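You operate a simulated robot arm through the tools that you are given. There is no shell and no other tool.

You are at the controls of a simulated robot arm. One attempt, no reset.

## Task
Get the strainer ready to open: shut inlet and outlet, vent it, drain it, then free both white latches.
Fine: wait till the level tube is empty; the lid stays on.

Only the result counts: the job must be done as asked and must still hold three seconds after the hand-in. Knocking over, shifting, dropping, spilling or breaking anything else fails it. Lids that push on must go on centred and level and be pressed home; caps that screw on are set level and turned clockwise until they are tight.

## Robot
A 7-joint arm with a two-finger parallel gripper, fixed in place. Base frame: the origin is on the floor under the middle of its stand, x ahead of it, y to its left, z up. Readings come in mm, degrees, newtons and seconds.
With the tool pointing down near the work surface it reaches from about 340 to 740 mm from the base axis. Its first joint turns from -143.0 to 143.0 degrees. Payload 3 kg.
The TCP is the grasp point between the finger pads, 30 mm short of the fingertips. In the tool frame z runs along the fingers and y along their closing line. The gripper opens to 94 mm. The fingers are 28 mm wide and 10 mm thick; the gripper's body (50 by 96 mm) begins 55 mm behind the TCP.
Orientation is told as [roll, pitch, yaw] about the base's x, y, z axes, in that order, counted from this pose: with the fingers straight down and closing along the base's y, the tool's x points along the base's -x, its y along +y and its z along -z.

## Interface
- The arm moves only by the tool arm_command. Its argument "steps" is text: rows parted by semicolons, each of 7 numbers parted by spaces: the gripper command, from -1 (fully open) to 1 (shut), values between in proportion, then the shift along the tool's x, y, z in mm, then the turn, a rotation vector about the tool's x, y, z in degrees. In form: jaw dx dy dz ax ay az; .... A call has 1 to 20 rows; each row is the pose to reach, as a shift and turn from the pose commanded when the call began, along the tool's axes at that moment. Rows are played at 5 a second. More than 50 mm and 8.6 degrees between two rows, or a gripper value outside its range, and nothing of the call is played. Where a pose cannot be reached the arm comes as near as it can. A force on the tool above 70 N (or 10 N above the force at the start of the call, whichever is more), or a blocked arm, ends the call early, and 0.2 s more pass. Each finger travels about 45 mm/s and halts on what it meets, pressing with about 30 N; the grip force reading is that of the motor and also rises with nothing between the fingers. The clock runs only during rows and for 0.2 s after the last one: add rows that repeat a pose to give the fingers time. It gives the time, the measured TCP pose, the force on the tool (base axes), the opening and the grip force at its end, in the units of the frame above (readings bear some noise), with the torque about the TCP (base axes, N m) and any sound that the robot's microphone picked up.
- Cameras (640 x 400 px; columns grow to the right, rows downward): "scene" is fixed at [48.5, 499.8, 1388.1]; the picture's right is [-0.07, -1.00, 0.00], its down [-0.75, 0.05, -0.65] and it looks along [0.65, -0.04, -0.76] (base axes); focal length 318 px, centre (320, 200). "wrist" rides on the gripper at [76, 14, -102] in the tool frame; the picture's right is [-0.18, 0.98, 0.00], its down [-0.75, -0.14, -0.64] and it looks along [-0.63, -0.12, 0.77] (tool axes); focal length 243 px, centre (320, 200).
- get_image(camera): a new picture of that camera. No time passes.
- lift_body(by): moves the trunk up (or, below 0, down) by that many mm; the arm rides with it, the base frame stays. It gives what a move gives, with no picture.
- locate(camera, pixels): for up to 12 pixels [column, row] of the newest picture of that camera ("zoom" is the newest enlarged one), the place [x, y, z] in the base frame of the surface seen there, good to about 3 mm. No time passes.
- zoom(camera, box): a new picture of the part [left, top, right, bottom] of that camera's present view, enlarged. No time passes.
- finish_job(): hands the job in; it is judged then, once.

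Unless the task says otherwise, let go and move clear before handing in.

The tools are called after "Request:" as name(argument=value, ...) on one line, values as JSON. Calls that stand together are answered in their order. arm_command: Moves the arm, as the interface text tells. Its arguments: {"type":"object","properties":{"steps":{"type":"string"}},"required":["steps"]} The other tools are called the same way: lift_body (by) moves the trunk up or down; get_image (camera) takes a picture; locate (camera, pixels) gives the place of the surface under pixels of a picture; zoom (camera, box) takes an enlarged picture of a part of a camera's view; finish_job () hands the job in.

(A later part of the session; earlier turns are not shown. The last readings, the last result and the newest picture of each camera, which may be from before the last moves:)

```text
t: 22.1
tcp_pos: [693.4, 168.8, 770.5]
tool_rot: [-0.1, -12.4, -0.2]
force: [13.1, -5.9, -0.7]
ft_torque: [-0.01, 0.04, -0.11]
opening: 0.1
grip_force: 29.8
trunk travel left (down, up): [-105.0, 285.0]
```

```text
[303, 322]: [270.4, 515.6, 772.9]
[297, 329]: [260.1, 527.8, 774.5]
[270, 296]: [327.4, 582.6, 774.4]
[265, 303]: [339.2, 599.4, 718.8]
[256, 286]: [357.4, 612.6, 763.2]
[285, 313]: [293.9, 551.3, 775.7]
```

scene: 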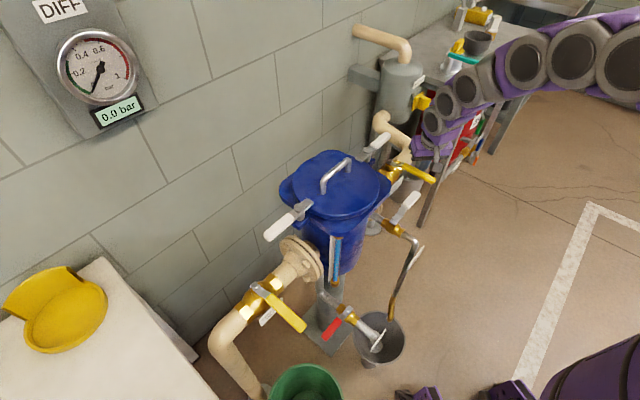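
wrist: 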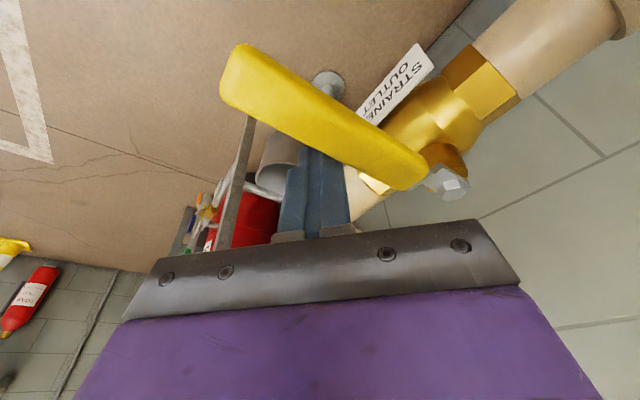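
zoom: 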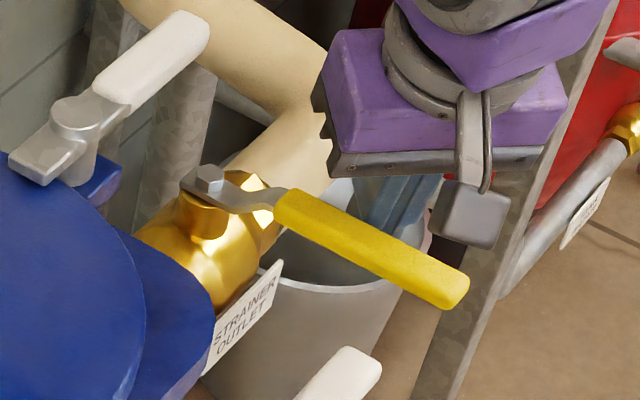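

Both levers measure exactly crosswise (outlet direction (-64,-64), inlet (-63,-61)), so both are shut. Now I back the peg off along the pipe, rise, and straighten the tool.

Request:
arm_command(steps="1 -13.7 -14 3 0 0 0; 1 -22.3 -14 -36.1 0 0 0; 1 -32 -14 -80 0 4 0; 1 -41.7 -14 -124 0 8 0; 1 -51.3 -14 -168 0 12.4 0; 1 -51.3 -14 -168 0 12.4 0")

Request:
zoom(camera="scene", box=[350, 150, 446, 240])

```text
t: 23.5
tcp_pos: [707.2, 156.5, 944.5]
tool_rot: [-0.1, 0.2, -0.1]
force: [0.3, 0.4, 0.0]
ft_torque: [0.0, 0.02, 0.01]
opening: 0.0
grip_force: 30.4
trunk travel left (down, up): [-105.0, 285.0]
```

```text
4.44 times, centred on (398, 195) of scene
```

zoom: 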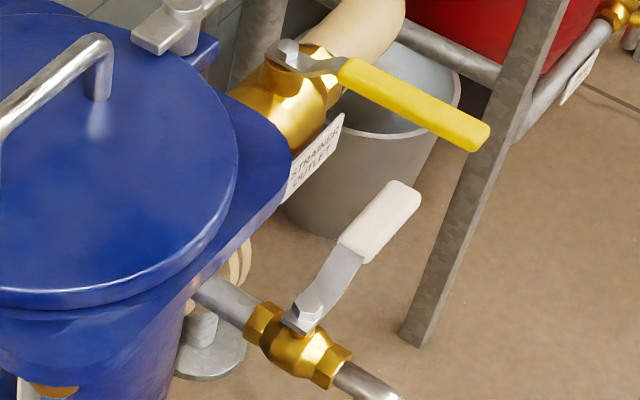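

The outlet lever stays crosswise. I'll measure the strainer's flange edge near the vent to place the tool safely.

Request:
locate(camera="zoom", pixels=[[285, 150], [280, 190], [232, 235], [190, 275], [235, 170], [220, 215], [160, 280], [305, 305], [380, 190], [415, 200], [100, 45], [90, 300]])

```text
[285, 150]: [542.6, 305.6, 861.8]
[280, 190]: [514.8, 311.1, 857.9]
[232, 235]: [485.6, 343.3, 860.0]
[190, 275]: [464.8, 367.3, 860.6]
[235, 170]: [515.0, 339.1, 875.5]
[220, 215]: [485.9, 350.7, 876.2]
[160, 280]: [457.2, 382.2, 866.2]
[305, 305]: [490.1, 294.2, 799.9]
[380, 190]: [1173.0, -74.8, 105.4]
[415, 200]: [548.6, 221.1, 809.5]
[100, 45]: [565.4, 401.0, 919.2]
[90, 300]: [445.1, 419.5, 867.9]
```

The flange's near edge lies at v≈585 with z≈862, so for the vent I'll lean the tool 35° away from the strainer. First I move above the vent handle and turn the tool 45°.

Request:
arm_command(steps="1 26 14 2 0 0 -7.5; 1 52 28 5 0 0 -15; 1 78 43 7 0 0 -22.5; 1 105 57 10 0 0 -30; 1 131 71 12 0 0 -37.5; 1 157 85.3 14.5 0 0 -45; 1 157 85.3 14.5 0 0 -45")

```text
t: 25.1
tcp_pos: [550.9, 240.5, 931.1]
tool_rot: [0.0, 0.1, 44.9]
force: [0.0, 0.1, 0.4]
ft_torque: [0.0, 0.0, -0.02]
opening: 0.1
grip_force: 29.6
trunk travel left (down, up): [-105.0, 285.0]
```

Now lean to 35° while shifting to the strainer side of the vent handle at a safe height.

Request:
arm_command(steps="1 -5 0 10 0 -7 0; 1 -10 1 20 0 -14 0; 1 -15 1 30 0 -21 0; 1 -20 1.5 40 0 -28 0; 1 -25.4 1.5 51 0 -35 0; 1 -25.4 1.5 51 0 -35 0")

Request:
get_image(camera="wrist")

Request:
zoom(camera="scene", box=[340, 120, 468, 240])

```text
t: 26.5
tcp_pos: [567.2, 261.3, 879.6]
tool_rot: [0.0, -34.9, 45.0]
force: [-1.1, -0.3, 0.1]
ft_torque: [0.03, -0.01, -0.01]
opening: 0.0
grip_force: 30.0
trunk travel left (down, up): [-105.0, 285.0]
```

```text
taken
```

wrist: 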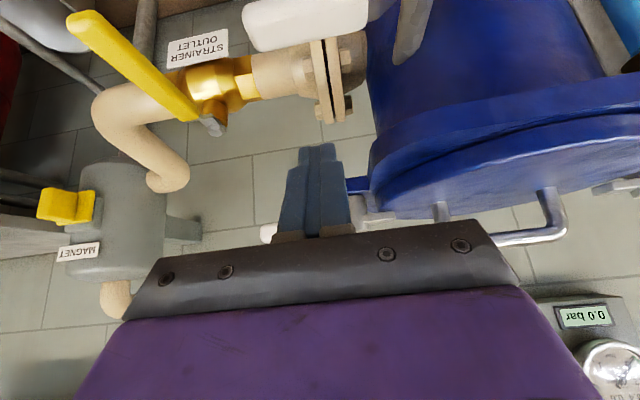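

```text
3.33 times, centred on (404, 180) of scene
```

zoom: 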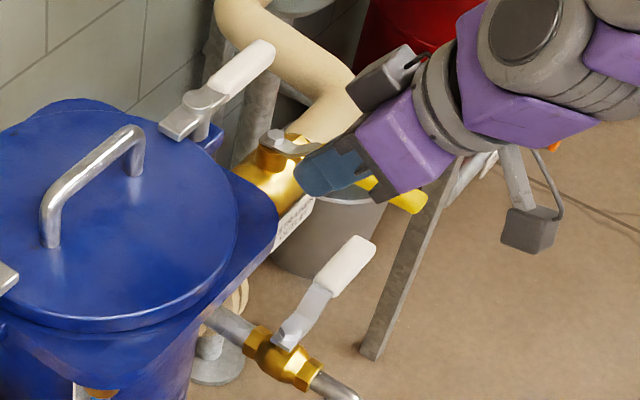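

The vent handle lies below and left of the fingers; the gripper clears the flange. I'll go straight down to z=812 on its strainer side.

Request:
arm_command(steps="1 13 -0.6 18.6 0 0 0; 1 26 -1.2 37.1 0 0 0; 1 39 -1.7 55.7 0 0 0; 1 39 -1.7 55.7 0 0 0")

Request:
get_image(camera="wrist")

Request:
zoom(camera="scene", box=[340, 140, 468, 240])

```text
t: 27.5
tcp_pos: [569.1, 260.2, 811.7]
tool_rot: [0.1, -34.9, 44.8]
force: [0.3, 0.1, 0.2]
ft_torque: [0.01, -0.01, 0.0]
opening: 0.1
grip_force: 30.0
trunk travel left (down, up): [-105.0, 285.0]
```

```text
taken
```

wrist: 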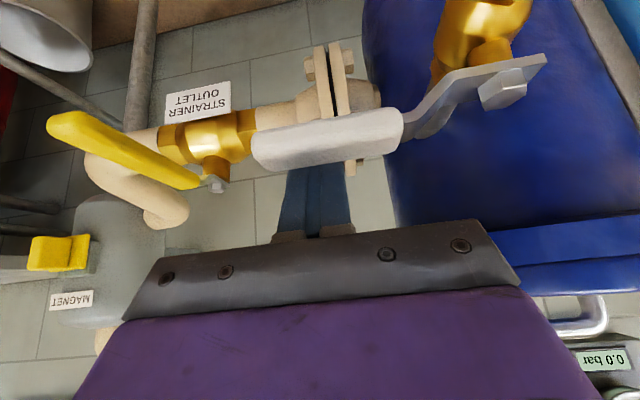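

```text
4.00 times, centred on (404, 190) of scene
```

zoom: 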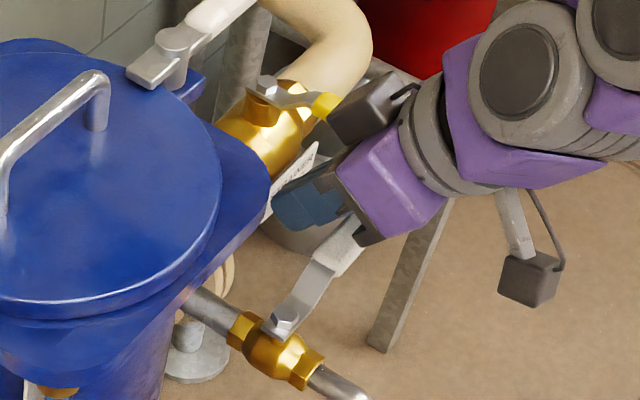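

There's a dark box on the gripper close to the outlet lever in the picture; I'll check its distance before pushing.

Request:
locate(camera="zoom", pixels=[[370, 110], [345, 130], [400, 90], [350, 100], [325, 105], [300, 200], [345, 240], [390, 190]])

```text
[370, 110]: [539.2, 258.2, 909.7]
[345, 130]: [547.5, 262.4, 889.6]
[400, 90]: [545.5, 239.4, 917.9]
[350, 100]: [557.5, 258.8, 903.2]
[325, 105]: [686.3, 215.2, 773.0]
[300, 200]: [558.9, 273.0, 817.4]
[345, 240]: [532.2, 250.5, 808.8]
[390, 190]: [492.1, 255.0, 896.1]
```

The box is at z≥890 and well away from the outlet lever. Now I push the vent handle gently through its first 15°.

Request:
arm_command(steps="1 12.3 0 -8.6 0 0 0; 1 20.5 -2 -14.3 0 1.5 0; 1 28.4 -3.8 -19.9 0 3 0; 1 28.4 -3.8 -19.9 0 3 0")

Request:
get_image(camera="wrist")

```text
t: 28.5
tcp_pos: [547.1, 232.3, 812.5]
tool_rot: [0.0, -31.8, 44.8]
force: [-0.7, 0.3, 1.8]
ft_torque: [-0.05, 0.04, 0.01]
opening: 0.0
grip_force: 29.8
trunk travel left (down, up): [-105.0, 285.0]
```

```text
taken
```

wrist: 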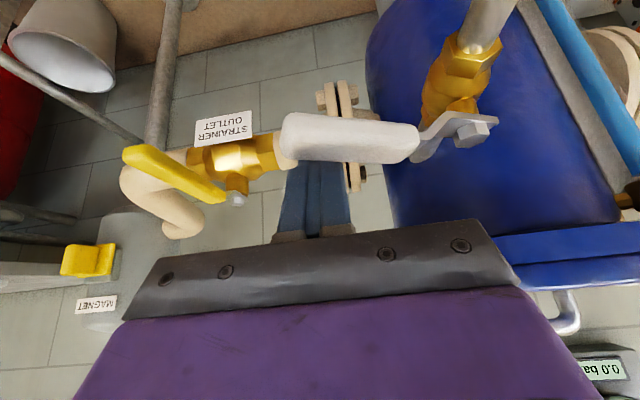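

The vent handle moves easily. I'll carry on round to about 85°.

Request:
arm_command(steps="1 9 0.5 -5.6 0 2.5 0; 1 17.6 1.6 -11 0 5 0; 1 26.5 5 -16.5 0 8 0; 1 34.7 9.4 -21.7 0 11 0; 1 42.5 16 -26.6 0 14 0; 1 49.8 23.5 -31.1 0 17 0; 1 56 33 -35 0 20 0; 1 61.1 42.9 -38.2 0 23 0; 1 65.9 58.1 -41.2 0 26 0; 1 65.9 58.1 -41.2 0 26 0")

Request:
get_image(camera="wrist")

Request:
get_image(camera="scene")

```text
t: 30.7
tcp_pos: [450.2, 219.7, 812.0]
tool_rot: [0.1, -5.8, 44.8]
force: [-0.1, -0.6, -0.1]
ft_torque: [-0.02, 0.02, 0.01]
opening: 0.0
grip_force: 30.2
trunk travel left (down, up): [-105.0, 285.0]
```

```text
taken
```

wrist: 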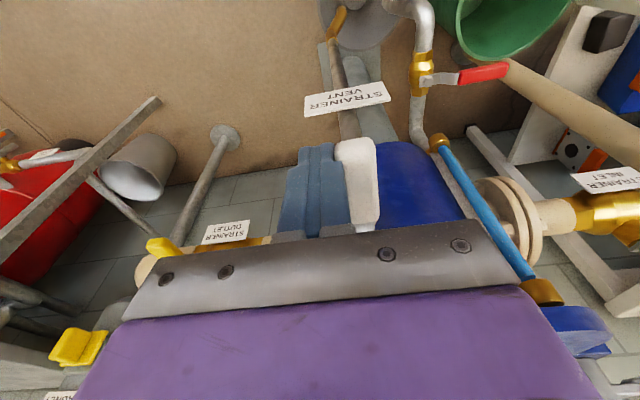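

```text
taken
```

scene: 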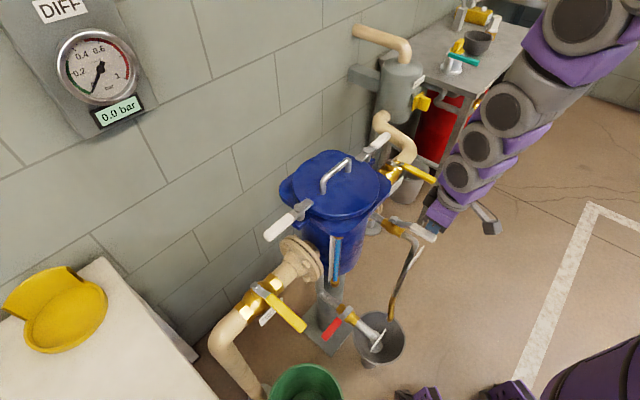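

The vent tag is confirmed ("STRAINER VENT" at 345,100) and the handle is nearly along its pipe. I'll push the last few degrees to the stop.

Request:
arm_command(steps="1 0 3 0 0 0 0; 1 0 6 0 0 0 0; 1 0 9 0 0 0 0; 1 0 11 0 0 0 0; 1 0 11 0 0 0 0")

Request:
zoom(camera="scene", box=[340, 180, 468, 260])

```text
t: 31.9
tcp_pos: [446.8, 222.4, 811.7]
tool_rot: [0.4, -6.1, 44.6]
force: [39.2, -39.8, -11.8]
ft_torque: [-0.87, -0.63, -0.85]
opening: 0.4
grip_force: 30.0
trunk travel left (down, up): [-105.0, 285.0]
```

```text
5.00 times, centred on (404, 220) of scene
```

zoom: 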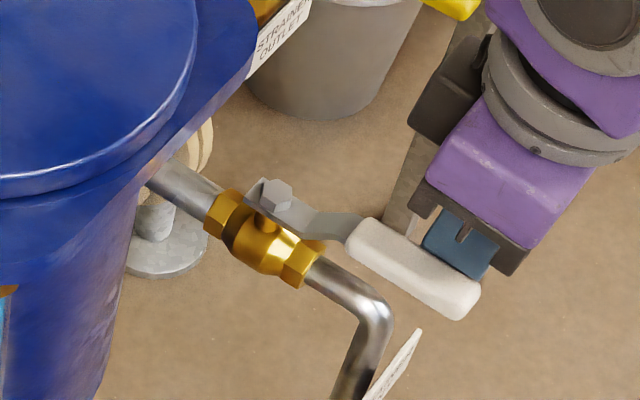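

The reaction jumped to about 56 N: the vent handle is on its open stop. I'll back off at once, and then rise clear.

Request:
arm_command(steps="1 0 -12 0 0 0 0; 1 0 -25 0 0 0 0; 1 0 -30 -40 0 0 0; 1 0 -30 -85 0 2 0; 1 0 -30 -130 0 4 0; 1 0 -30 -150 0 6 0; 1 0 -30 -150 0 6 0")

Request:
get_image(camera="scene")

Request:
zoom(camera="scene", box=[310, 220, 438, 300])

```text
t: 33.5
tcp_pos: [453.2, 189.7, 962.2]
tool_rot: [0.3, 0.0, 44.7]
force: [0.6, 0.0, -0.4]
ft_torque: [0.0, -0.02, -0.05]
opening: 0.3
grip_force: 29.4
trunk travel left (down, up): [-105.0, 285.0]
```

```text
taken
```

scene: 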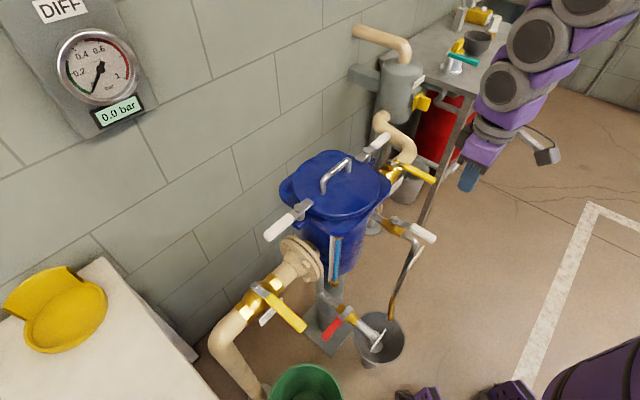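

```text
5.00 times, centred on (374, 260) of scene
```

zoom: 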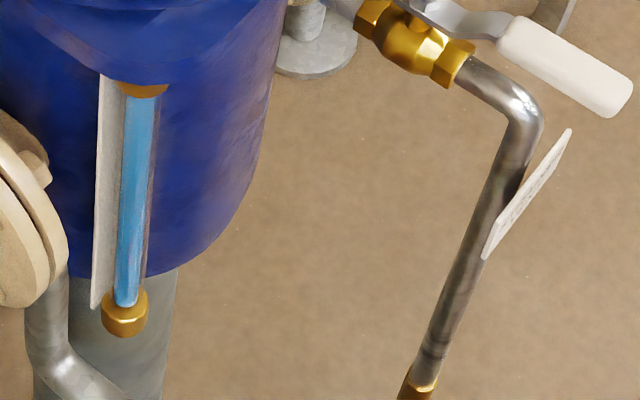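

The vent handle is along its pipe now (open); the level tube (130,200 in the zoom) is still full. Next the drain: I'll move over to the left side at a safe height, above and before the red handle.

Request:
arm_command(steps="1 -10.8 38.3 4 0 0 0; 1 -21.5 76.7 10 0 0 0; 1 -32.3 115 20 0 0 0; 1 -43 153.3 30 0 0 0; 1 -53.9 191.6 42 0 0 0; 1 -64.6 230 52 0 0 0; 1 -75.4 268.3 62 0 0 0; 1 -75.4 268.3 62 0 0 0")

Request:
get_image(camera="scene")

Request:
get_image(camera="wrist")

```text
t: 35.3
tcp_pos: [316.8, 436.7, 901.0]
tool_rot: [0.0, 0.1, 44.8]
force: [-0.2, -0.4, 0.8]
ft_torque: [0.02, 0.0, -0.03]
opening: 0.0
grip_force: 29.7
trunk travel left (down, up): [-105.0, 285.0]
```

```text
taken
```

scene: 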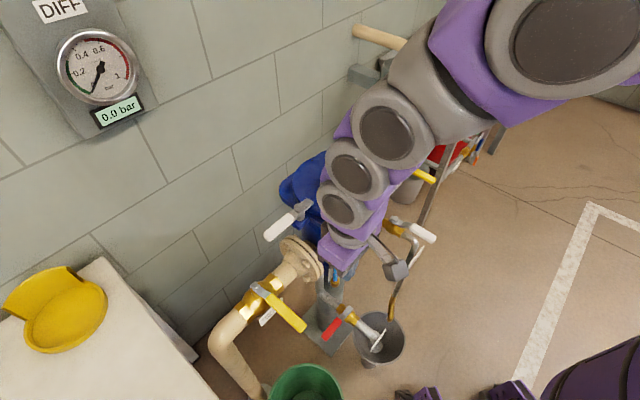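

```text
taken
```

wrist: 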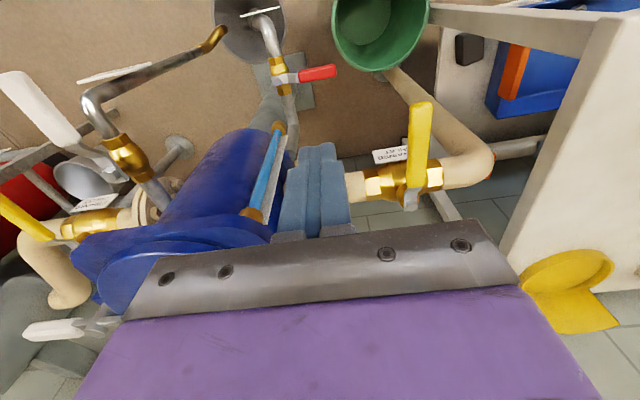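

The red handle is visible at (318,72) in the wrist view, with clear space before it. I'll descend in front of the flange with a small lean, going to z≈720.

Request:
arm_command(steps="1 -5 -1 36 0 -3 0; 1 -11 -1.5 72 0 -6 0; 1 -16 -2 108 0 -9 0; 1 -22 -2.5 144 0 -12 0; 1 -27 -2.8 181 0 -15 0; 1 -27 -2.8 181 0 -15 0")

Request:
get_image(camera="scene")

Request:
get_image(camera="wrist")

```text
t: 36.7
tcp_pos: [338.4, 455.6, 717.2]
tool_rot: [0.0, -14.9, 44.8]
force: [-0.7, 0.0, 0.0]
ft_torque: [-0.03, 0.01, -0.01]
opening: 0.2
grip_force: 30.3
trunk travel left (down, up): [-105.0, 285.0]
```

```text
taken
```

scene: 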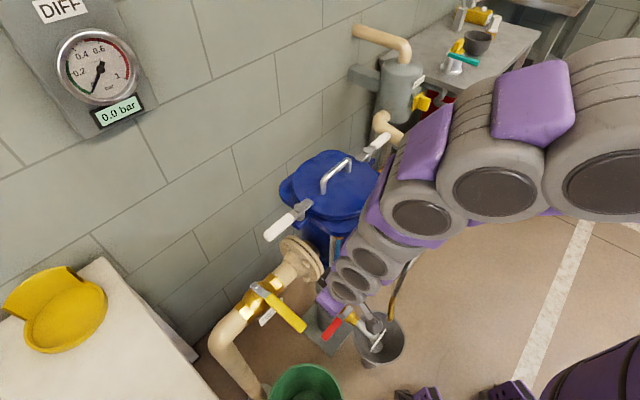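

```text
taken
```

wrist: 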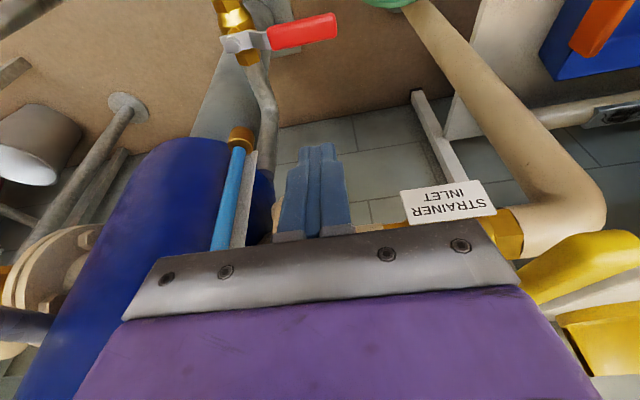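

I want to check the arm links' clearance to the vent lever and lid before continuing down.

Request:
locate(camera="scene", pixels=[[420, 240], [395, 255], [365, 280], [425, 190], [380, 215], [360, 240], [345, 290], [400, 200], [440, 245], [500, 210], [335, 300], [375, 265]])

Request:
locate(camera="wrist", pixels=[[280, 40], [330, 25], [310, 45], [240, 45], [230, 15], [245, 75], [265, 110], [240, 140]])

```text
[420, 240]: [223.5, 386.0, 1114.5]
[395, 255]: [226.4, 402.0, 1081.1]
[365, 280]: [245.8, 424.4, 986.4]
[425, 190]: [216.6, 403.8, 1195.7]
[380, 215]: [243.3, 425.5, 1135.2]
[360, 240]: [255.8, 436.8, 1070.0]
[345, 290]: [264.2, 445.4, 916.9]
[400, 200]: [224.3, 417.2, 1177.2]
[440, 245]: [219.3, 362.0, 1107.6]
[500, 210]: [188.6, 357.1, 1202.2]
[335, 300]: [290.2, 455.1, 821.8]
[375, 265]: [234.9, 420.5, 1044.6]
```

```text
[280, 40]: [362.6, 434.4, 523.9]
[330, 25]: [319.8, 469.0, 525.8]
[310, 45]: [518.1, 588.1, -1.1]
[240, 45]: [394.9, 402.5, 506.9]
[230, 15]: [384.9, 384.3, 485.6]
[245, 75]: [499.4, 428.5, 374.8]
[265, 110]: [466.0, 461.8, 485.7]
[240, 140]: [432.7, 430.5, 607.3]
```

Links are well clear (all above z≈900 here). I'll continue down, increasing the lean, to just above and behind the red handle.

Request:
arm_command(steps="1 5.2 0 23.4 0 -2.5 0; 1 10.5 0 46.9 0 -5 0; 1 15.4 0 71 0 -7.5 0; 1 20.3 0 95 0 -10 0; 1 11.8 0 121.1 0 -14 0; 1 3.5 0 144 0 -17 0; 1 3.5 0 144 0 -17 0")

Request:
get_image(camera="wrist")

Request:
zoom(camera="scene", box=[280, 250, 408, 350])

```text
t: 38.3
tcp_pos: [361.0, 478.0, 578.4]
tool_rot: [0.1, -31.9, 44.9]
force: [-0.5, -0.2, 0.2]
ft_torque: [0.02, -0.04, -0.02]
opening: 0.0
grip_force: 30.1
trunk travel left (down, up): [-105.0, 285.0]
```

```text
taken
```

wrist: 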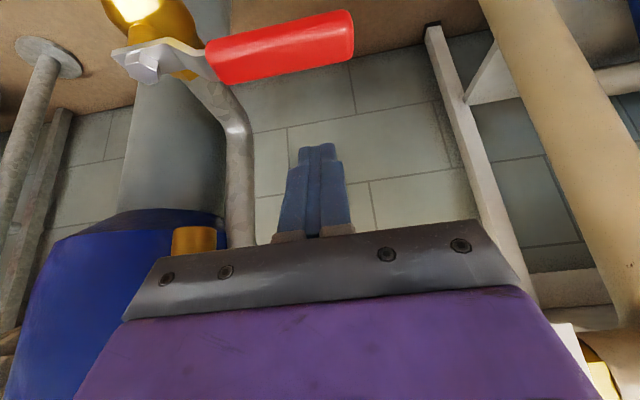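

```text
4.00 times, centred on (344, 300) of scene
```

zoom: 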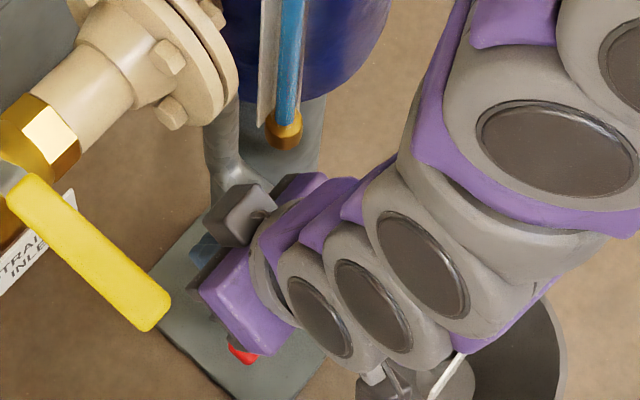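

The peg is above and behind the red handle (280,45 in wrist). The dark box on the gripper comes near the riser pipe at (220,150 in zoom); I'll check that distance.

Request:
locate(camera="zoom", pixels=[[240, 215], [215, 215], [265, 195], [240, 190], [222, 150], [225, 180], [285, 130], [205, 240], [320, 190], [220, 110], [255, 180]])

Request:
locate(camera="wrist", pixels=[[350, 35], [340, 15], [220, 75], [215, 45], [145, 65], [240, 140], [240, 180], [195, 240], [320, 50]])

```text
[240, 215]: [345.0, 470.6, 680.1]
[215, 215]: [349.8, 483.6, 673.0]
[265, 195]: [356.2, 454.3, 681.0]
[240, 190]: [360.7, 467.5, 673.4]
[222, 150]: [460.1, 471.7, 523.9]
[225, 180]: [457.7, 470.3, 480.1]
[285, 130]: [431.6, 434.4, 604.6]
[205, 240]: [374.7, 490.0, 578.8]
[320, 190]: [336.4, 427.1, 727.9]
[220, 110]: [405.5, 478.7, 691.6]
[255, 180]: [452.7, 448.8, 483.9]
```

```text
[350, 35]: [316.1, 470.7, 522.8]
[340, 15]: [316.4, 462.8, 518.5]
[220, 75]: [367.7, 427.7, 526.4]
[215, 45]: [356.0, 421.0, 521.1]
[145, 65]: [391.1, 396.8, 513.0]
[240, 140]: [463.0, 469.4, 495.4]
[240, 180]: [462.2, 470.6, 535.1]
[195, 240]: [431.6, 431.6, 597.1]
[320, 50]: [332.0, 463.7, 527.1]
```

The box is 75 mm from the riser. I'll go down the last 53 mm so the fingers stand behind the red handle.

Request:
arm_command(steps="1 10 0 15 0 -1 0; 1 20 0 30 0 -2 0; 1 29.1 0 44.8 0 -3 0; 1 29.1 0 44.8 0 -3 0")

Request:
get_image(camera="wrist")

```text
t: 39.3
tcp_pos: [360.8, 477.4, 525.3]
tool_rot: [0.0, -34.8, 44.9]
force: [-0.5, 0.9, 0.2]
ft_torque: [-0.02, -0.01, -0.01]
opening: 0.0
grip_force: 30.1
trunk travel left (down, up): [-105.0, 285.0]
```

```text
taken
```

wrist: 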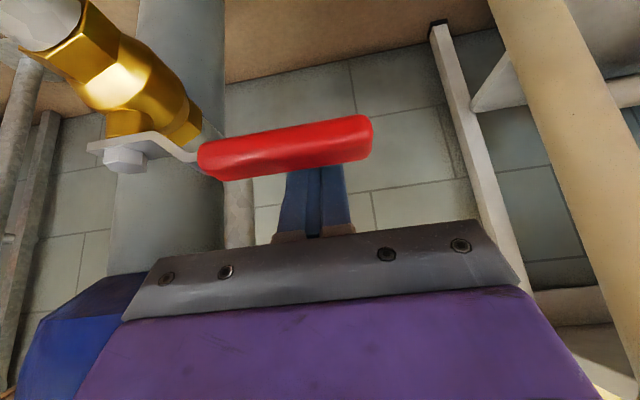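

The fingers stand behind the red handle. I'll push it gently through the first 15°.

Request:
arm_command(steps="1 13.5 -0.4 -9.4 0 0 0; 1 21.3 1.6 -14.9 0 1 0; 1 29.6 3.6 -20.6 0 2 0; 1 29.6 3.6 -20.6 0 2 0")

Request:
get_image(camera="wrist")

```text
t: 40.3
tcp_pos: [332.1, 454.5, 525.0]
tool_rot: [0.0, -32.8, 44.9]
force: [0.4, -0.4, 0.4]
ft_torque: [-0.04, -0.02, 0.0]
opening: 0.1
grip_force: 30.3
trunk travel left (down, up): [-105.0, 285.0]
```

```text
taken
```

wrist: 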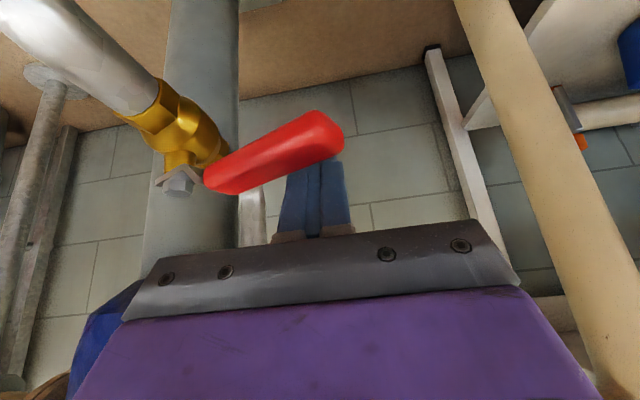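

The red handle swings freely. I'll continue the arc to about 85°.

Request:
arm_command(steps="1 9 -0.5 -5.9 0 1.5 0; 1 17.7 -1.7 -11.5 0 3 0; 1 26.7 -5 -17.2 0 4.5 0; 1 35.3 -9.6 -22.8 0 6 0; 1 43.4 -16 -28 0 7.5 0; 1 50.7 -23.8 -32.7 0 9 0; 1 57 -33 -36.8 0 10.5 0; 1 62.4 -43.5 -40.3 0 12 0; 1 66.5 -55 -43 0 14 0; 1 66.5 -55 -43 0 14 0")

Request:
get_image(camera="wrist")

Request:
get_image(camera="scene")

```text
t: 42.5
tcp_pos: [314.2, 359.9, 524.4]
tool_rot: [0.0, -18.8, 44.7]
force: [0.2, -0.2, -0.1]
ft_torque: [0.01, 0.02, 0.0]
opening: 0.1
grip_force: 30.5
trunk travel left (down, up): [-105.0, 285.0]
```

```text
taken
```

wrist: 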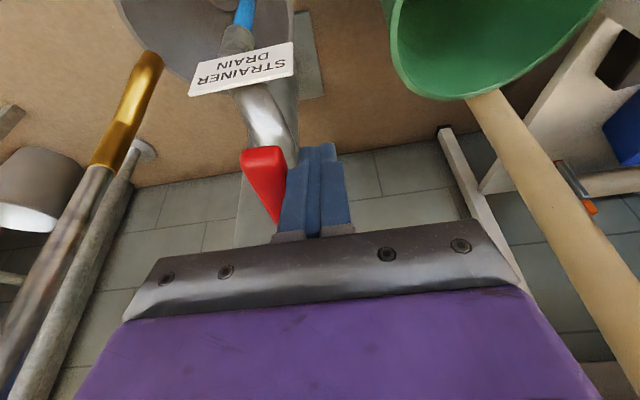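

```text
taken
```

scene: 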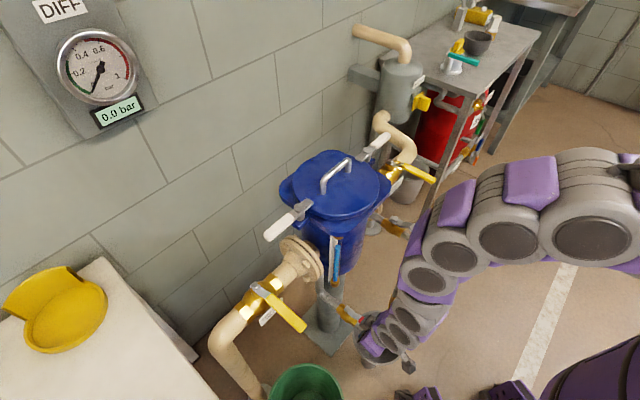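

Water is flowing from the drain (blue stream at 245,12 in the wrist view; tag "STRAINER DRAIN"). I'll check link clearance near the vent lever, and push the drain handle the last few degrees gently.

Request:
locate(camera="scene", pixels=[[425, 250], [405, 270], [440, 220], [455, 200], [410, 300], [430, 290], [395, 300], [400, 232]])

Request:
arm_command(steps="1 0 -3 0 0 0 0; 1 0 -6 0 0 0 0; 1 0 -9 0 0 0 0; 1 0 -9 0 0 0 0")

```text
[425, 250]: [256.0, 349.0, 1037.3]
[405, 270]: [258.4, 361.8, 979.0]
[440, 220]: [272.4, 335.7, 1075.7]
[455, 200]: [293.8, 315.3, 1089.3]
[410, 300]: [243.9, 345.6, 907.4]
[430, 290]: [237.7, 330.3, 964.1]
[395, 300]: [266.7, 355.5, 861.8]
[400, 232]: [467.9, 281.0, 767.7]
```

```text
t: 43.5
tcp_pos: [320.4, 353.4, 524.9]
tool_rot: [0.0, -18.8, 45.0]
force: [-8.1, 6.9, 2.4]
ft_torque: [-0.01, -0.01, 0.04]
opening: 0.1
grip_force: 30.2
trunk travel left (down, up): [-105.0, 285.0]
```

The force has risen to about 11 N, near the stop. I'll nudge 2 mm more and look.

Request:
arm_command(steps="1 0 -1 0 0 0 0; 1 0 -2 0 0 0 0; 1 0 -2 0 0 0 0")

Request:
get_image(camera="wrist")

Request:
get_image(camera="scene")

```text
t: 44.3
tcp_pos: [321.1, 353.2, 524.6]
tool_rot: [0.0, -18.8, 45.1]
force: [-22.9, 19.3, 1.1]
ft_torque: [-0.03, -0.01, 0.11]
opening: 0.0
grip_force: 30.6
trunk travel left (down, up): [-105.0, 285.0]
```

```text
taken
```

wrist: 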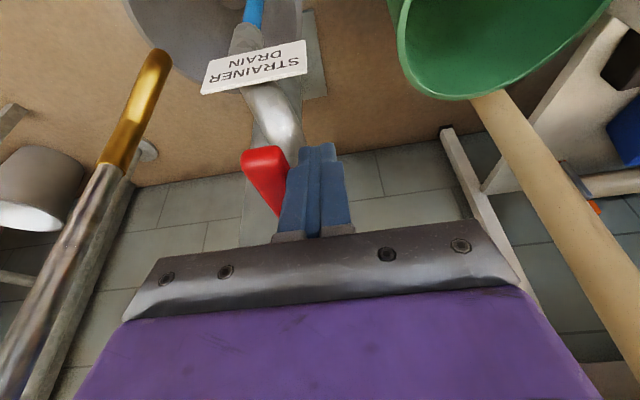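

```text
taken
```

scene: 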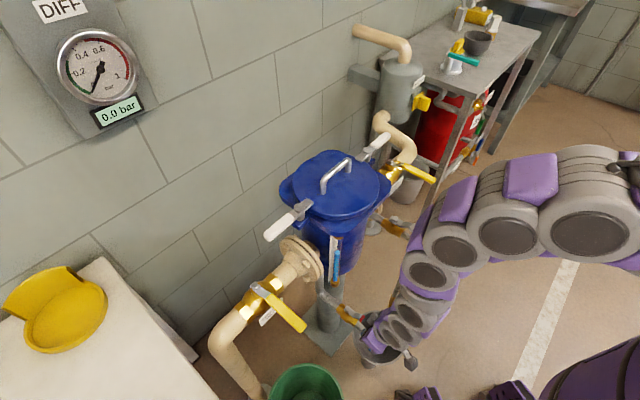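

30 N with no further travel: the drain is on its open stop, and the level in the tube is falling. I'll back off and rise clear toward latch height while it drains.

Request:
arm_command(steps="1 0 6 0 0 0 0; 1 0 18 0 0 0 0; 1 -13 20 -37.8 0 0 0; 1 -32.2 25 -78.8 0 2 0; 1 -53.5 30 -119.1 0 5 0; 1 -74.6 35 -156.2 0 8 0; 1 -96.2 40 -194.3 0 11 0; 1 -117.6 45 -232.4 0 14 0; 1 -138.8 45 -269.5 0 17 0; 1 -160.3 45 -307.7 0 18.9 0; 1 -175.3 45 -351 0 18.9 0; 1 -175.3 45 -351 0 18.9 0")

Request:
get_image(camera="scene")

Request:
zoom(camera="scene", box=[310, 220, 406, 300])

Request:
zoom(camera="scene", box=[310, 290, 410, 370])

```text
t: 46.9
tcp_pos: [326.0, 421.2, 914.0]
tool_rot: [0.2, 0.1, 44.9]
force: [0.8, 0.8, 0.2]
ft_torque: [0.01, 0.03, -0.01]
opening: 0.0
grip_force: 29.4
trunk travel left (down, up): [-105.0, 285.0]
```

```text
taken
```

scene: 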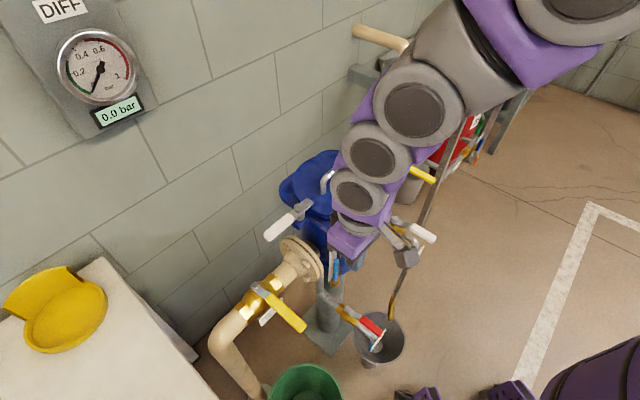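

```text
5.00 times, centred on (358, 260) of scene
```

zoom: 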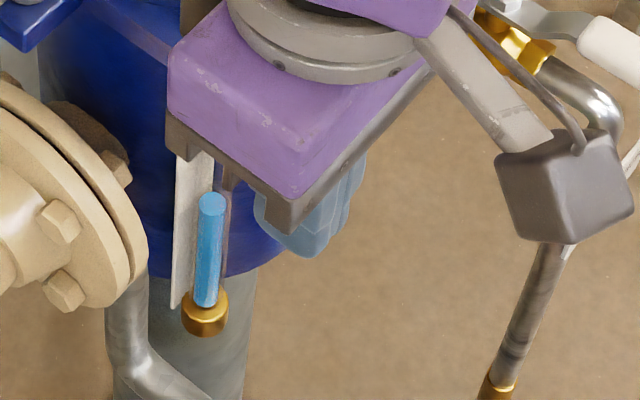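

```text
5.00 times, centred on (360, 330) of scene
```

zoom: 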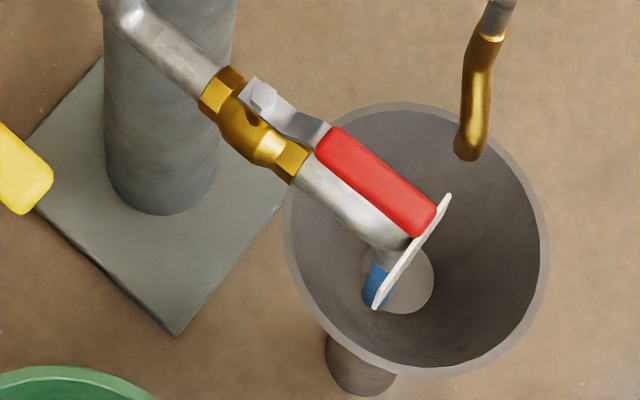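

The tube is about half empty (blue column up to 200 in the zoom) and the drain runs into the tundish. While it empties I'll move above latch 1's wall side, without touching it.

Request:
arm_command(steps="1 -15 9 -30 0 0 0; 1 -40 18 -50 0 -3 0; 1 -80 27 -50 0 -6 0; 1 -120 36 -50 0 -9 0; 1 -160 43.7 -50 0 -12 0; 1 -193 43.7 -50 0 -15 0; 1 -193 43.7 -50 0 -15 0; 1 -193 43.7 -50 0 -15 0")

Request:
get_image(camera="scene")

Request:
get_image(camera="wrist")

Request:
zoom(camera="scene", box=[290, 220, 386, 300])

```text
t: 48.7
tcp_pos: [435.3, 587.1, 963.9]
tool_rot: [0.0, -14.9, 44.8]
force: [-0.4, 0.6, 0.7]
ft_torque: [0.03, 0.02, 0.04]
opening: 0.3
grip_force: 29.7
trunk travel left (down, up): [-105.0, 285.0]
```

```text
taken
```

scene: 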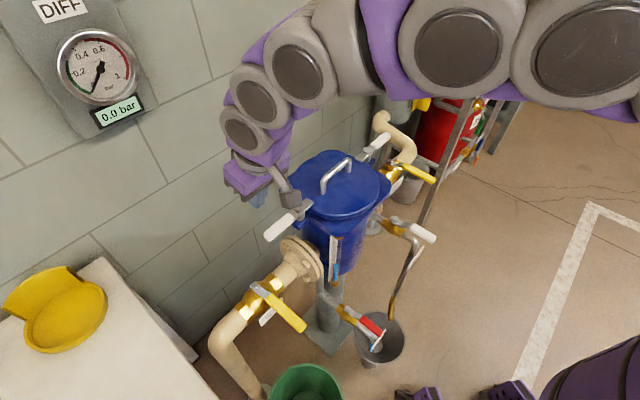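

```text
taken
```

wrist: 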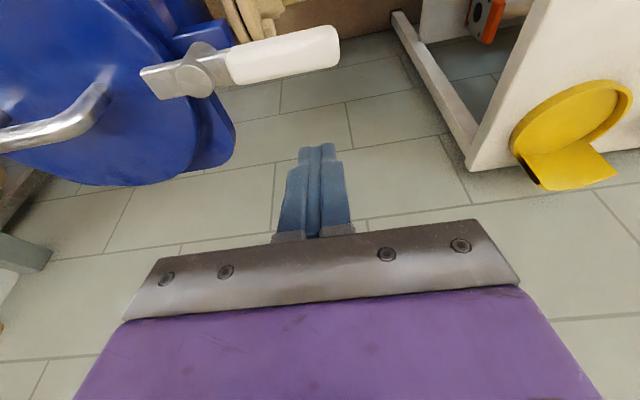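

```text
5.00 times, centred on (338, 260) of scene
```

zoom: 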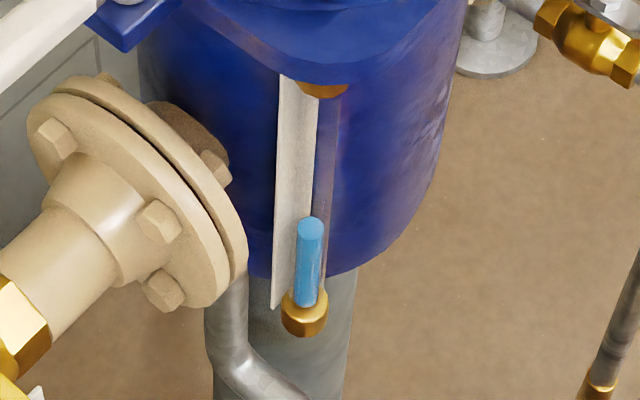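

The tube is at about one third. I'll measure latch 1 from here and lower beside it on the wall side, then wait there for the tube to empty.

Request:
locate(camera="wrist", pixels=[[333, 35], [335, 60], [230, 55], [235, 80], [285, 57], [195, 75], [150, 83], [222, 30], [210, 140]])

Request:
arm_command(steps="1 6.4 1 23.8 0 0 0; 1 12.8 2 47.7 0 0 0; 1 19.2 3.7 71.5 0 0 0; 1 19.2 3.7 71.5 0 0 0")

Request:
get_image(camera="wrist")

Request:
zoom(camera="scene", box=[290, 220, 386, 300])

```text
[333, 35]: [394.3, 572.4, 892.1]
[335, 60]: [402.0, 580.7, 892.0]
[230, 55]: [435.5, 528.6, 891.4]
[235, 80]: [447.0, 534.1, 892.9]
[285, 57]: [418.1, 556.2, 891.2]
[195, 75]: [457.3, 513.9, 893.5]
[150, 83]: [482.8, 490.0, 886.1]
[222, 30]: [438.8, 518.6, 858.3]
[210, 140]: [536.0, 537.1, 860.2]
```

```text
t: 49.7
tcp_pos: [432.5, 590.1, 889.2]
tool_rot: [0.0, -14.8, 44.8]
force: [-0.2, -1.0, -0.3]
ft_torque: [0.03, 0.02, 0.01]
opening: 0.0
grip_force: 29.7
trunk travel left (down, up): [-105.0, 285.0]
```

```text
taken
```

wrist: 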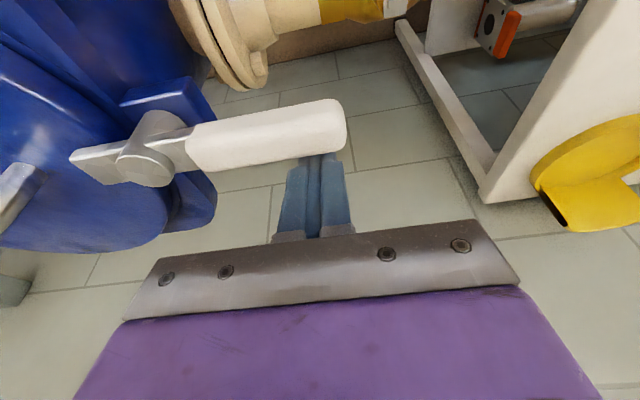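

```text
5.00 times, centred on (338, 260) of scene
```

zoom: 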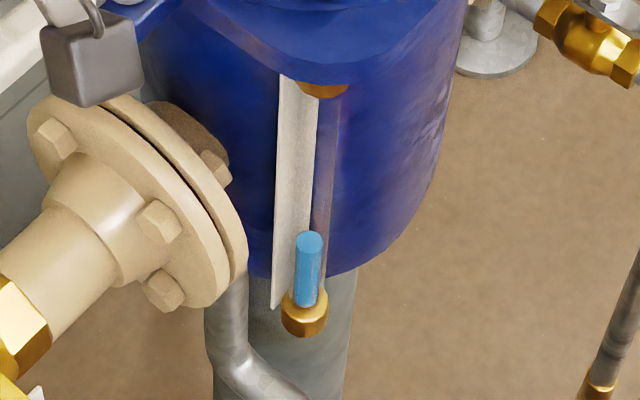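

The fingers stand beside latch 1 without touching. The tube is at a quarter; I'll wait here 4 s.

Request:
arm_command(steps="1 0 0 0 0 0 0; 1 0 0 0 0 0 0; 1 0 0 0 0 0 0; 1 0 0 0 0 0 0; 1 0 0 0 0 0 0; 1 0 0 0 0 0 0; 1 0 0 0 0 0 0; 1 0 0 0 0 0 0; 1 0 0 0 0 0 0; 1 0 0 0 0 0 0; 1 0 0 0 0 0 0; 1 0 0 0 0 0 0; 1 0 0 0 0 0 0; 1 0 0 0 0 0 0; 1 0 0 0 0 0 0; 1 0 0 0 0 0 0; 1 0 0 0 0 0 0; 1 0 0 0 0 0 0; 1 0 0 0 0 0 0; 1 0 0 0 0 0 0")

Request:
zoom(camera="scene", box=[290, 220, 386, 300])

Request:
zoom(camera="scene", box=[310, 290, 410, 370])

```text
t: 53.9
tcp_pos: [432.0, 591.1, 889.6]
tool_rot: [0.1, -14.9, 44.9]
force: [-0.1, 0.2, 0.1]
ft_torque: [-0.03, -0.01, -0.01]
opening: 0.0
grip_force: 29.9
trunk travel left (down, up): [-105.0, 285.0]
```

```text
5.00 times, centred on (338, 260) of scene
```

zoom: 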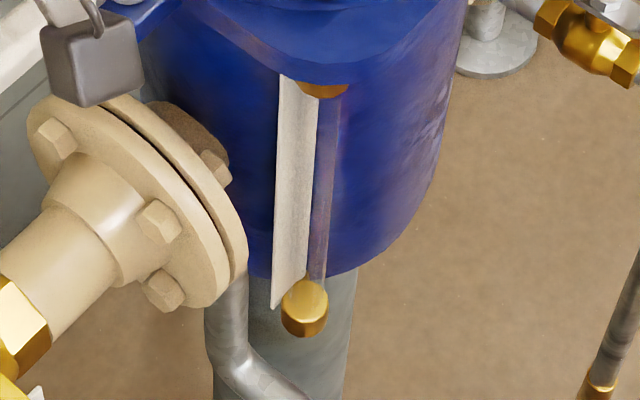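

```text
5.00 times, centred on (360, 330) of scene
```

zoom: 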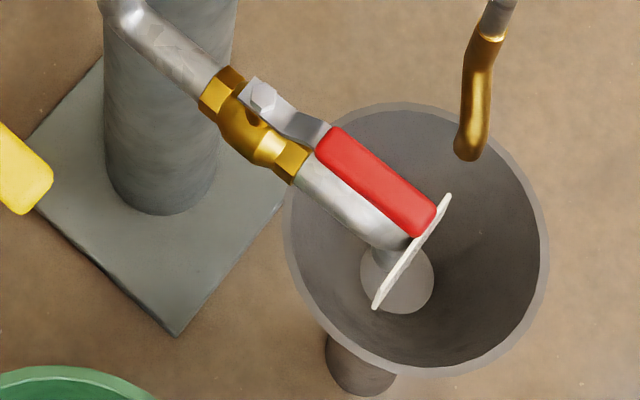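

The level tube is empty and the drain stream has stopped. Now I push latch 1's handle gently through the first 15° toward the robot side.

Request:
arm_command(steps="1 9.2 -1 -2.5 0 0 0; 1 13.3 0 -3.6 0 0 0; 1 17.4 1 -4.7 0 0 0; 1 25.5 3 -6.8 0 0 0; 1 25.5 3 -6.8 0 0 0")

Request:
get_image(camera="wrist")

```text
t: 55.1
tcp_pos: [410.6, 573.5, 890.1]
tool_rot: [0.0, -14.8, 44.9]
force: [0.0, 0.3, 0.2]
ft_torque: [-0.01, 0.03, -0.05]
opening: 0.0
grip_force: 30.1
trunk travel left (down, up): [-105.0, 285.0]
```

```text
taken
```

wrist: 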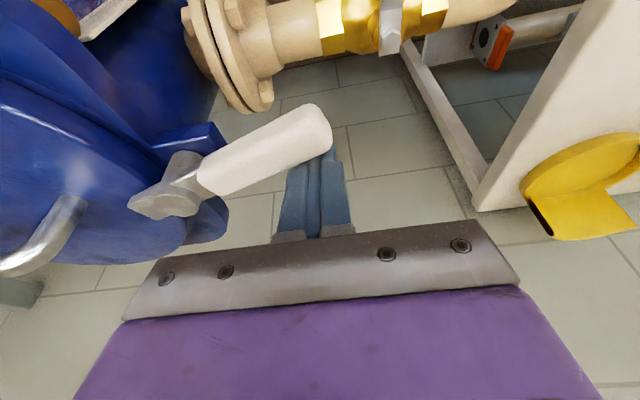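

Latch 1 turns freely (nose swinging off the lid). I'll carry on to about 85°.

Request:
arm_command(steps="1 9 0 -2.4 0 0 0; 1 18 -0.3 -4.8 0 0 0; 1 27.3 -2.6 -7.3 0 0 0; 1 36.2 -6.1 -9.7 0 0 0; 1 44.8 -11 -12 0 0 0; 1 52.8 -17.6 -14.2 0 0 0; 1 60 -25.5 -16.1 0 0 0; 1 66.1 -34.5 -17.7 0 0 0; 1 72 -48 -19.3 0 0 0; 1 72 -48 -19.3 0 0 0")

Request:
get_image(camera="wrist")

Request:
zoom(camera="scene", box=[240, 150, 368, 250])

```text
t: 57.3
tcp_pos: [392.1, 488.2, 890.1]
tool_rot: [0.0, -14.9, 44.9]
force: [0.6, -0.4, 0.6]
ft_torque: [-0.01, 0.04, -0.01]
opening: 0.0
grip_force: 30.2
trunk travel left (down, up): [-105.0, 285.0]
```

```text
taken
```

wrist: 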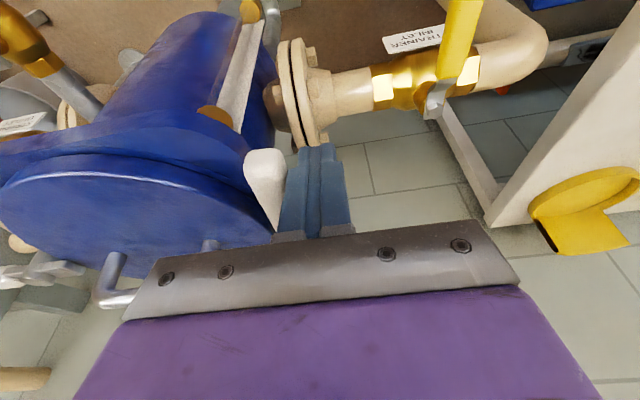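

```text
4.00 times, centred on (304, 200) of scene
```

zoom: 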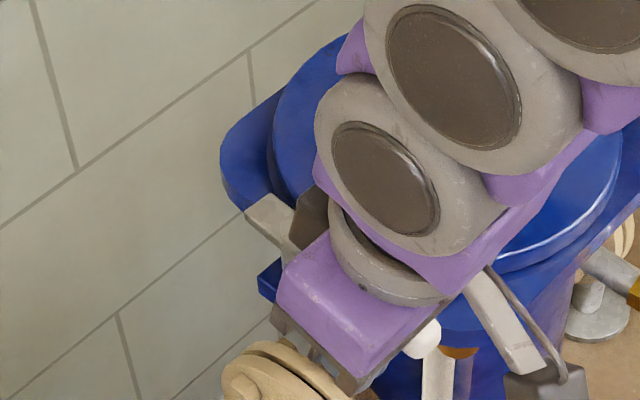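

Latch 1 is at about 85°. I'll nudge it 6 mm further to reach 90°, watching for a stop.

Request:
arm_command(steps="1 0.5 -2 0 0 0 0; 1 1 -4 0 0 0 0; 1 1.5 -6 0 0 0 0; 1 1.5 -6 0 0 0 0")

```text
t: 58.3
tcp_pos: [395.4, 481.9, 889.2]
tool_rot: [-0.1, -14.9, 44.9]
force: [-0.9, 0.8, 0.0]
ft_torque: [-0.01, 0.03, -0.02]
opening: 0.0
grip_force: 30.0
trunk travel left (down, up): [-105.0, 285.0]
```

Request:
arm_command(steps="1 0 -1.5 0 0 0 0; 1 0 -3 0 0 0 0; 1 0 -4.5 0 0 0 0; 1 0 -4.5 0 0 0 0")

Request:
get_image(camera="wrist")

```text
t: 59.3
tcp_pos: [396.3, 481.4, 890.1]
tool_rot: [-0.1, -15.0, 45.0]
force: [-20.3, 16.5, 1.6]
ft_torque: [-0.04, -0.08, 0.26]
opening: 0.0
grip_force: 30.0
trunk travel left (down, up): [-105.0, 285.0]
```

```text
taken
```

wrist: 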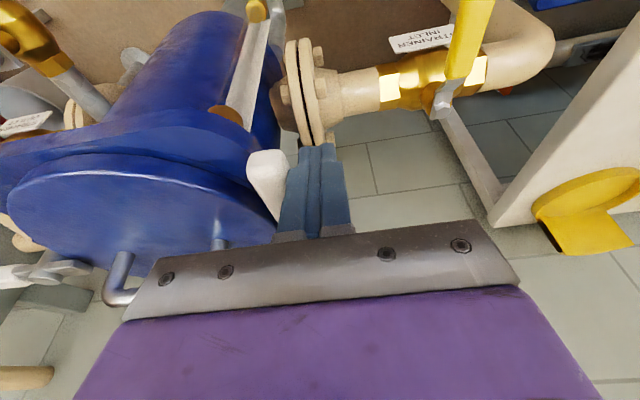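

26 N without travel: latch 1 is on its free stop at 90°. I'll back off and rise clear.

Request:
arm_command(steps="1 0 5 0 0 0 0; 1 0 16 0 0 0 0; 1 -11.7 18 -43.5 0 0 0; 1 -23.3 18 -87 0 0 0; 1 -32.4 18 -120.8 0 0 0; 1 -32.4 18 -120.8 0 0 0")

Request:
get_image(camera="scene")

Request:
get_image(camera="wrist")

```text
t: 60.7
tcp_pos: [386.1, 491.5, 1013.7]
tool_rot: [0.0, -14.9, 44.9]
force: [-0.2, -0.8, -0.3]
ft_torque: [0.01, -0.03, 0.0]
opening: 0.0
grip_force: 29.8
trunk travel left (down, up): [-105.0, 285.0]
```

```text
taken
```

scene: 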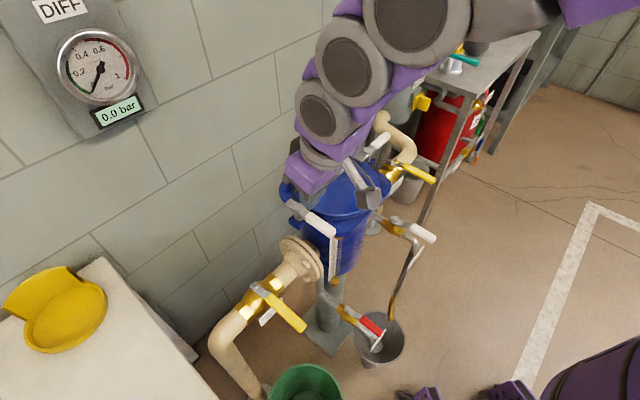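

```text
taken
```

wrist: 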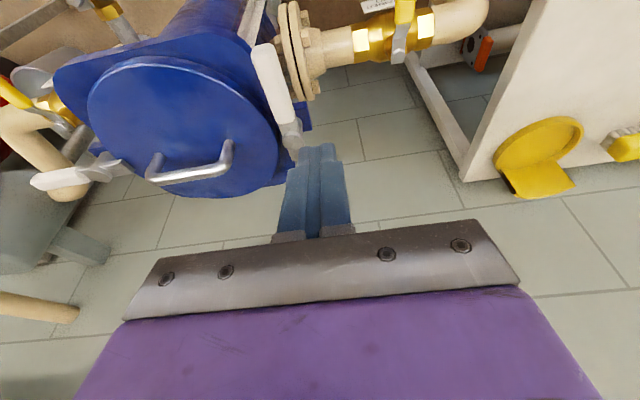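

Latch 1's handle now points to the robot side (275,85 in the wrist view) and its nose is off the lid. I'll move over the lid at a safe height to above latch 2's wall side.

Request:
arm_command(steps="1 -10 -37.7 7.1 0 0 0; 1 -20 -75.4 14.1 0 0 0; 1 -30 -113.2 21.2 0 0 0; 1 -40.1 -150.9 28.2 0 0 0; 1 -50.1 -188.6 35.3 0 0 0; 1 -60.1 -226.3 42.3 0 0 0; 1 -70.2 -264 49.4 0 0 0; 1 -80.2 -301.8 56.4 0 0 0; 1 -90.2 -339.5 63.5 0 0 0; 1 -90.2 -339.5 63.5 0 0 0")

Request:
get_image(camera="wrist")

Request:
get_image(camera="scene")

```text
t: 62.9
tcp_pos: [698.8, 324.5, 976.0]
tool_rot: [-0.1, -14.9, 44.9]
force: [0.4, -0.2, 0.6]
ft_torque: [0.0, 0.04, -0.01]
opening: 0.0
grip_force: 30.1
trunk travel left (down, up): [-105.0, 285.0]
```

```text
taken
```

wrist: 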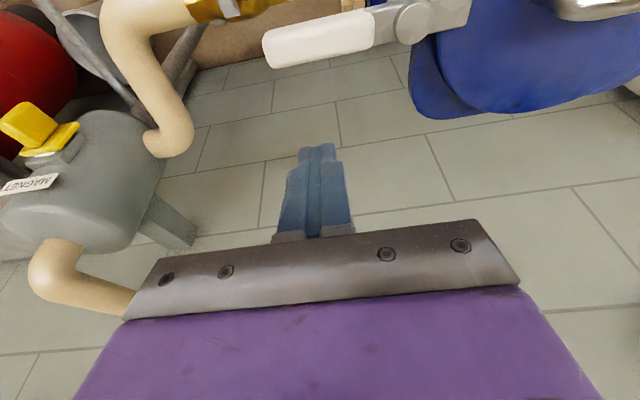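

```text
taken
```

scene: 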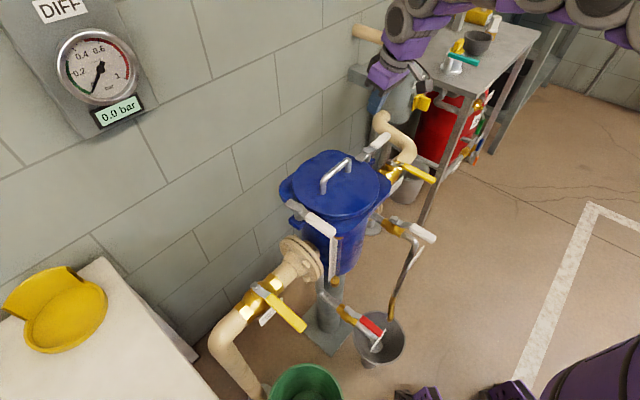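

Request:
locate(camera="wrist", pixels=[[265, 35], [270, 65], [370, 15], [375, 40], [320, 40], [410, 20], [150, 100], [450, 80]])

```text
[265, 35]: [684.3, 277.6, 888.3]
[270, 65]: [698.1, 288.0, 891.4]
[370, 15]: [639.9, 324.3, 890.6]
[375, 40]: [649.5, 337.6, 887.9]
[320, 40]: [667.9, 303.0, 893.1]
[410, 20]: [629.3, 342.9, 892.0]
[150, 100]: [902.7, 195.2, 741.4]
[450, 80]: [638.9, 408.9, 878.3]
```

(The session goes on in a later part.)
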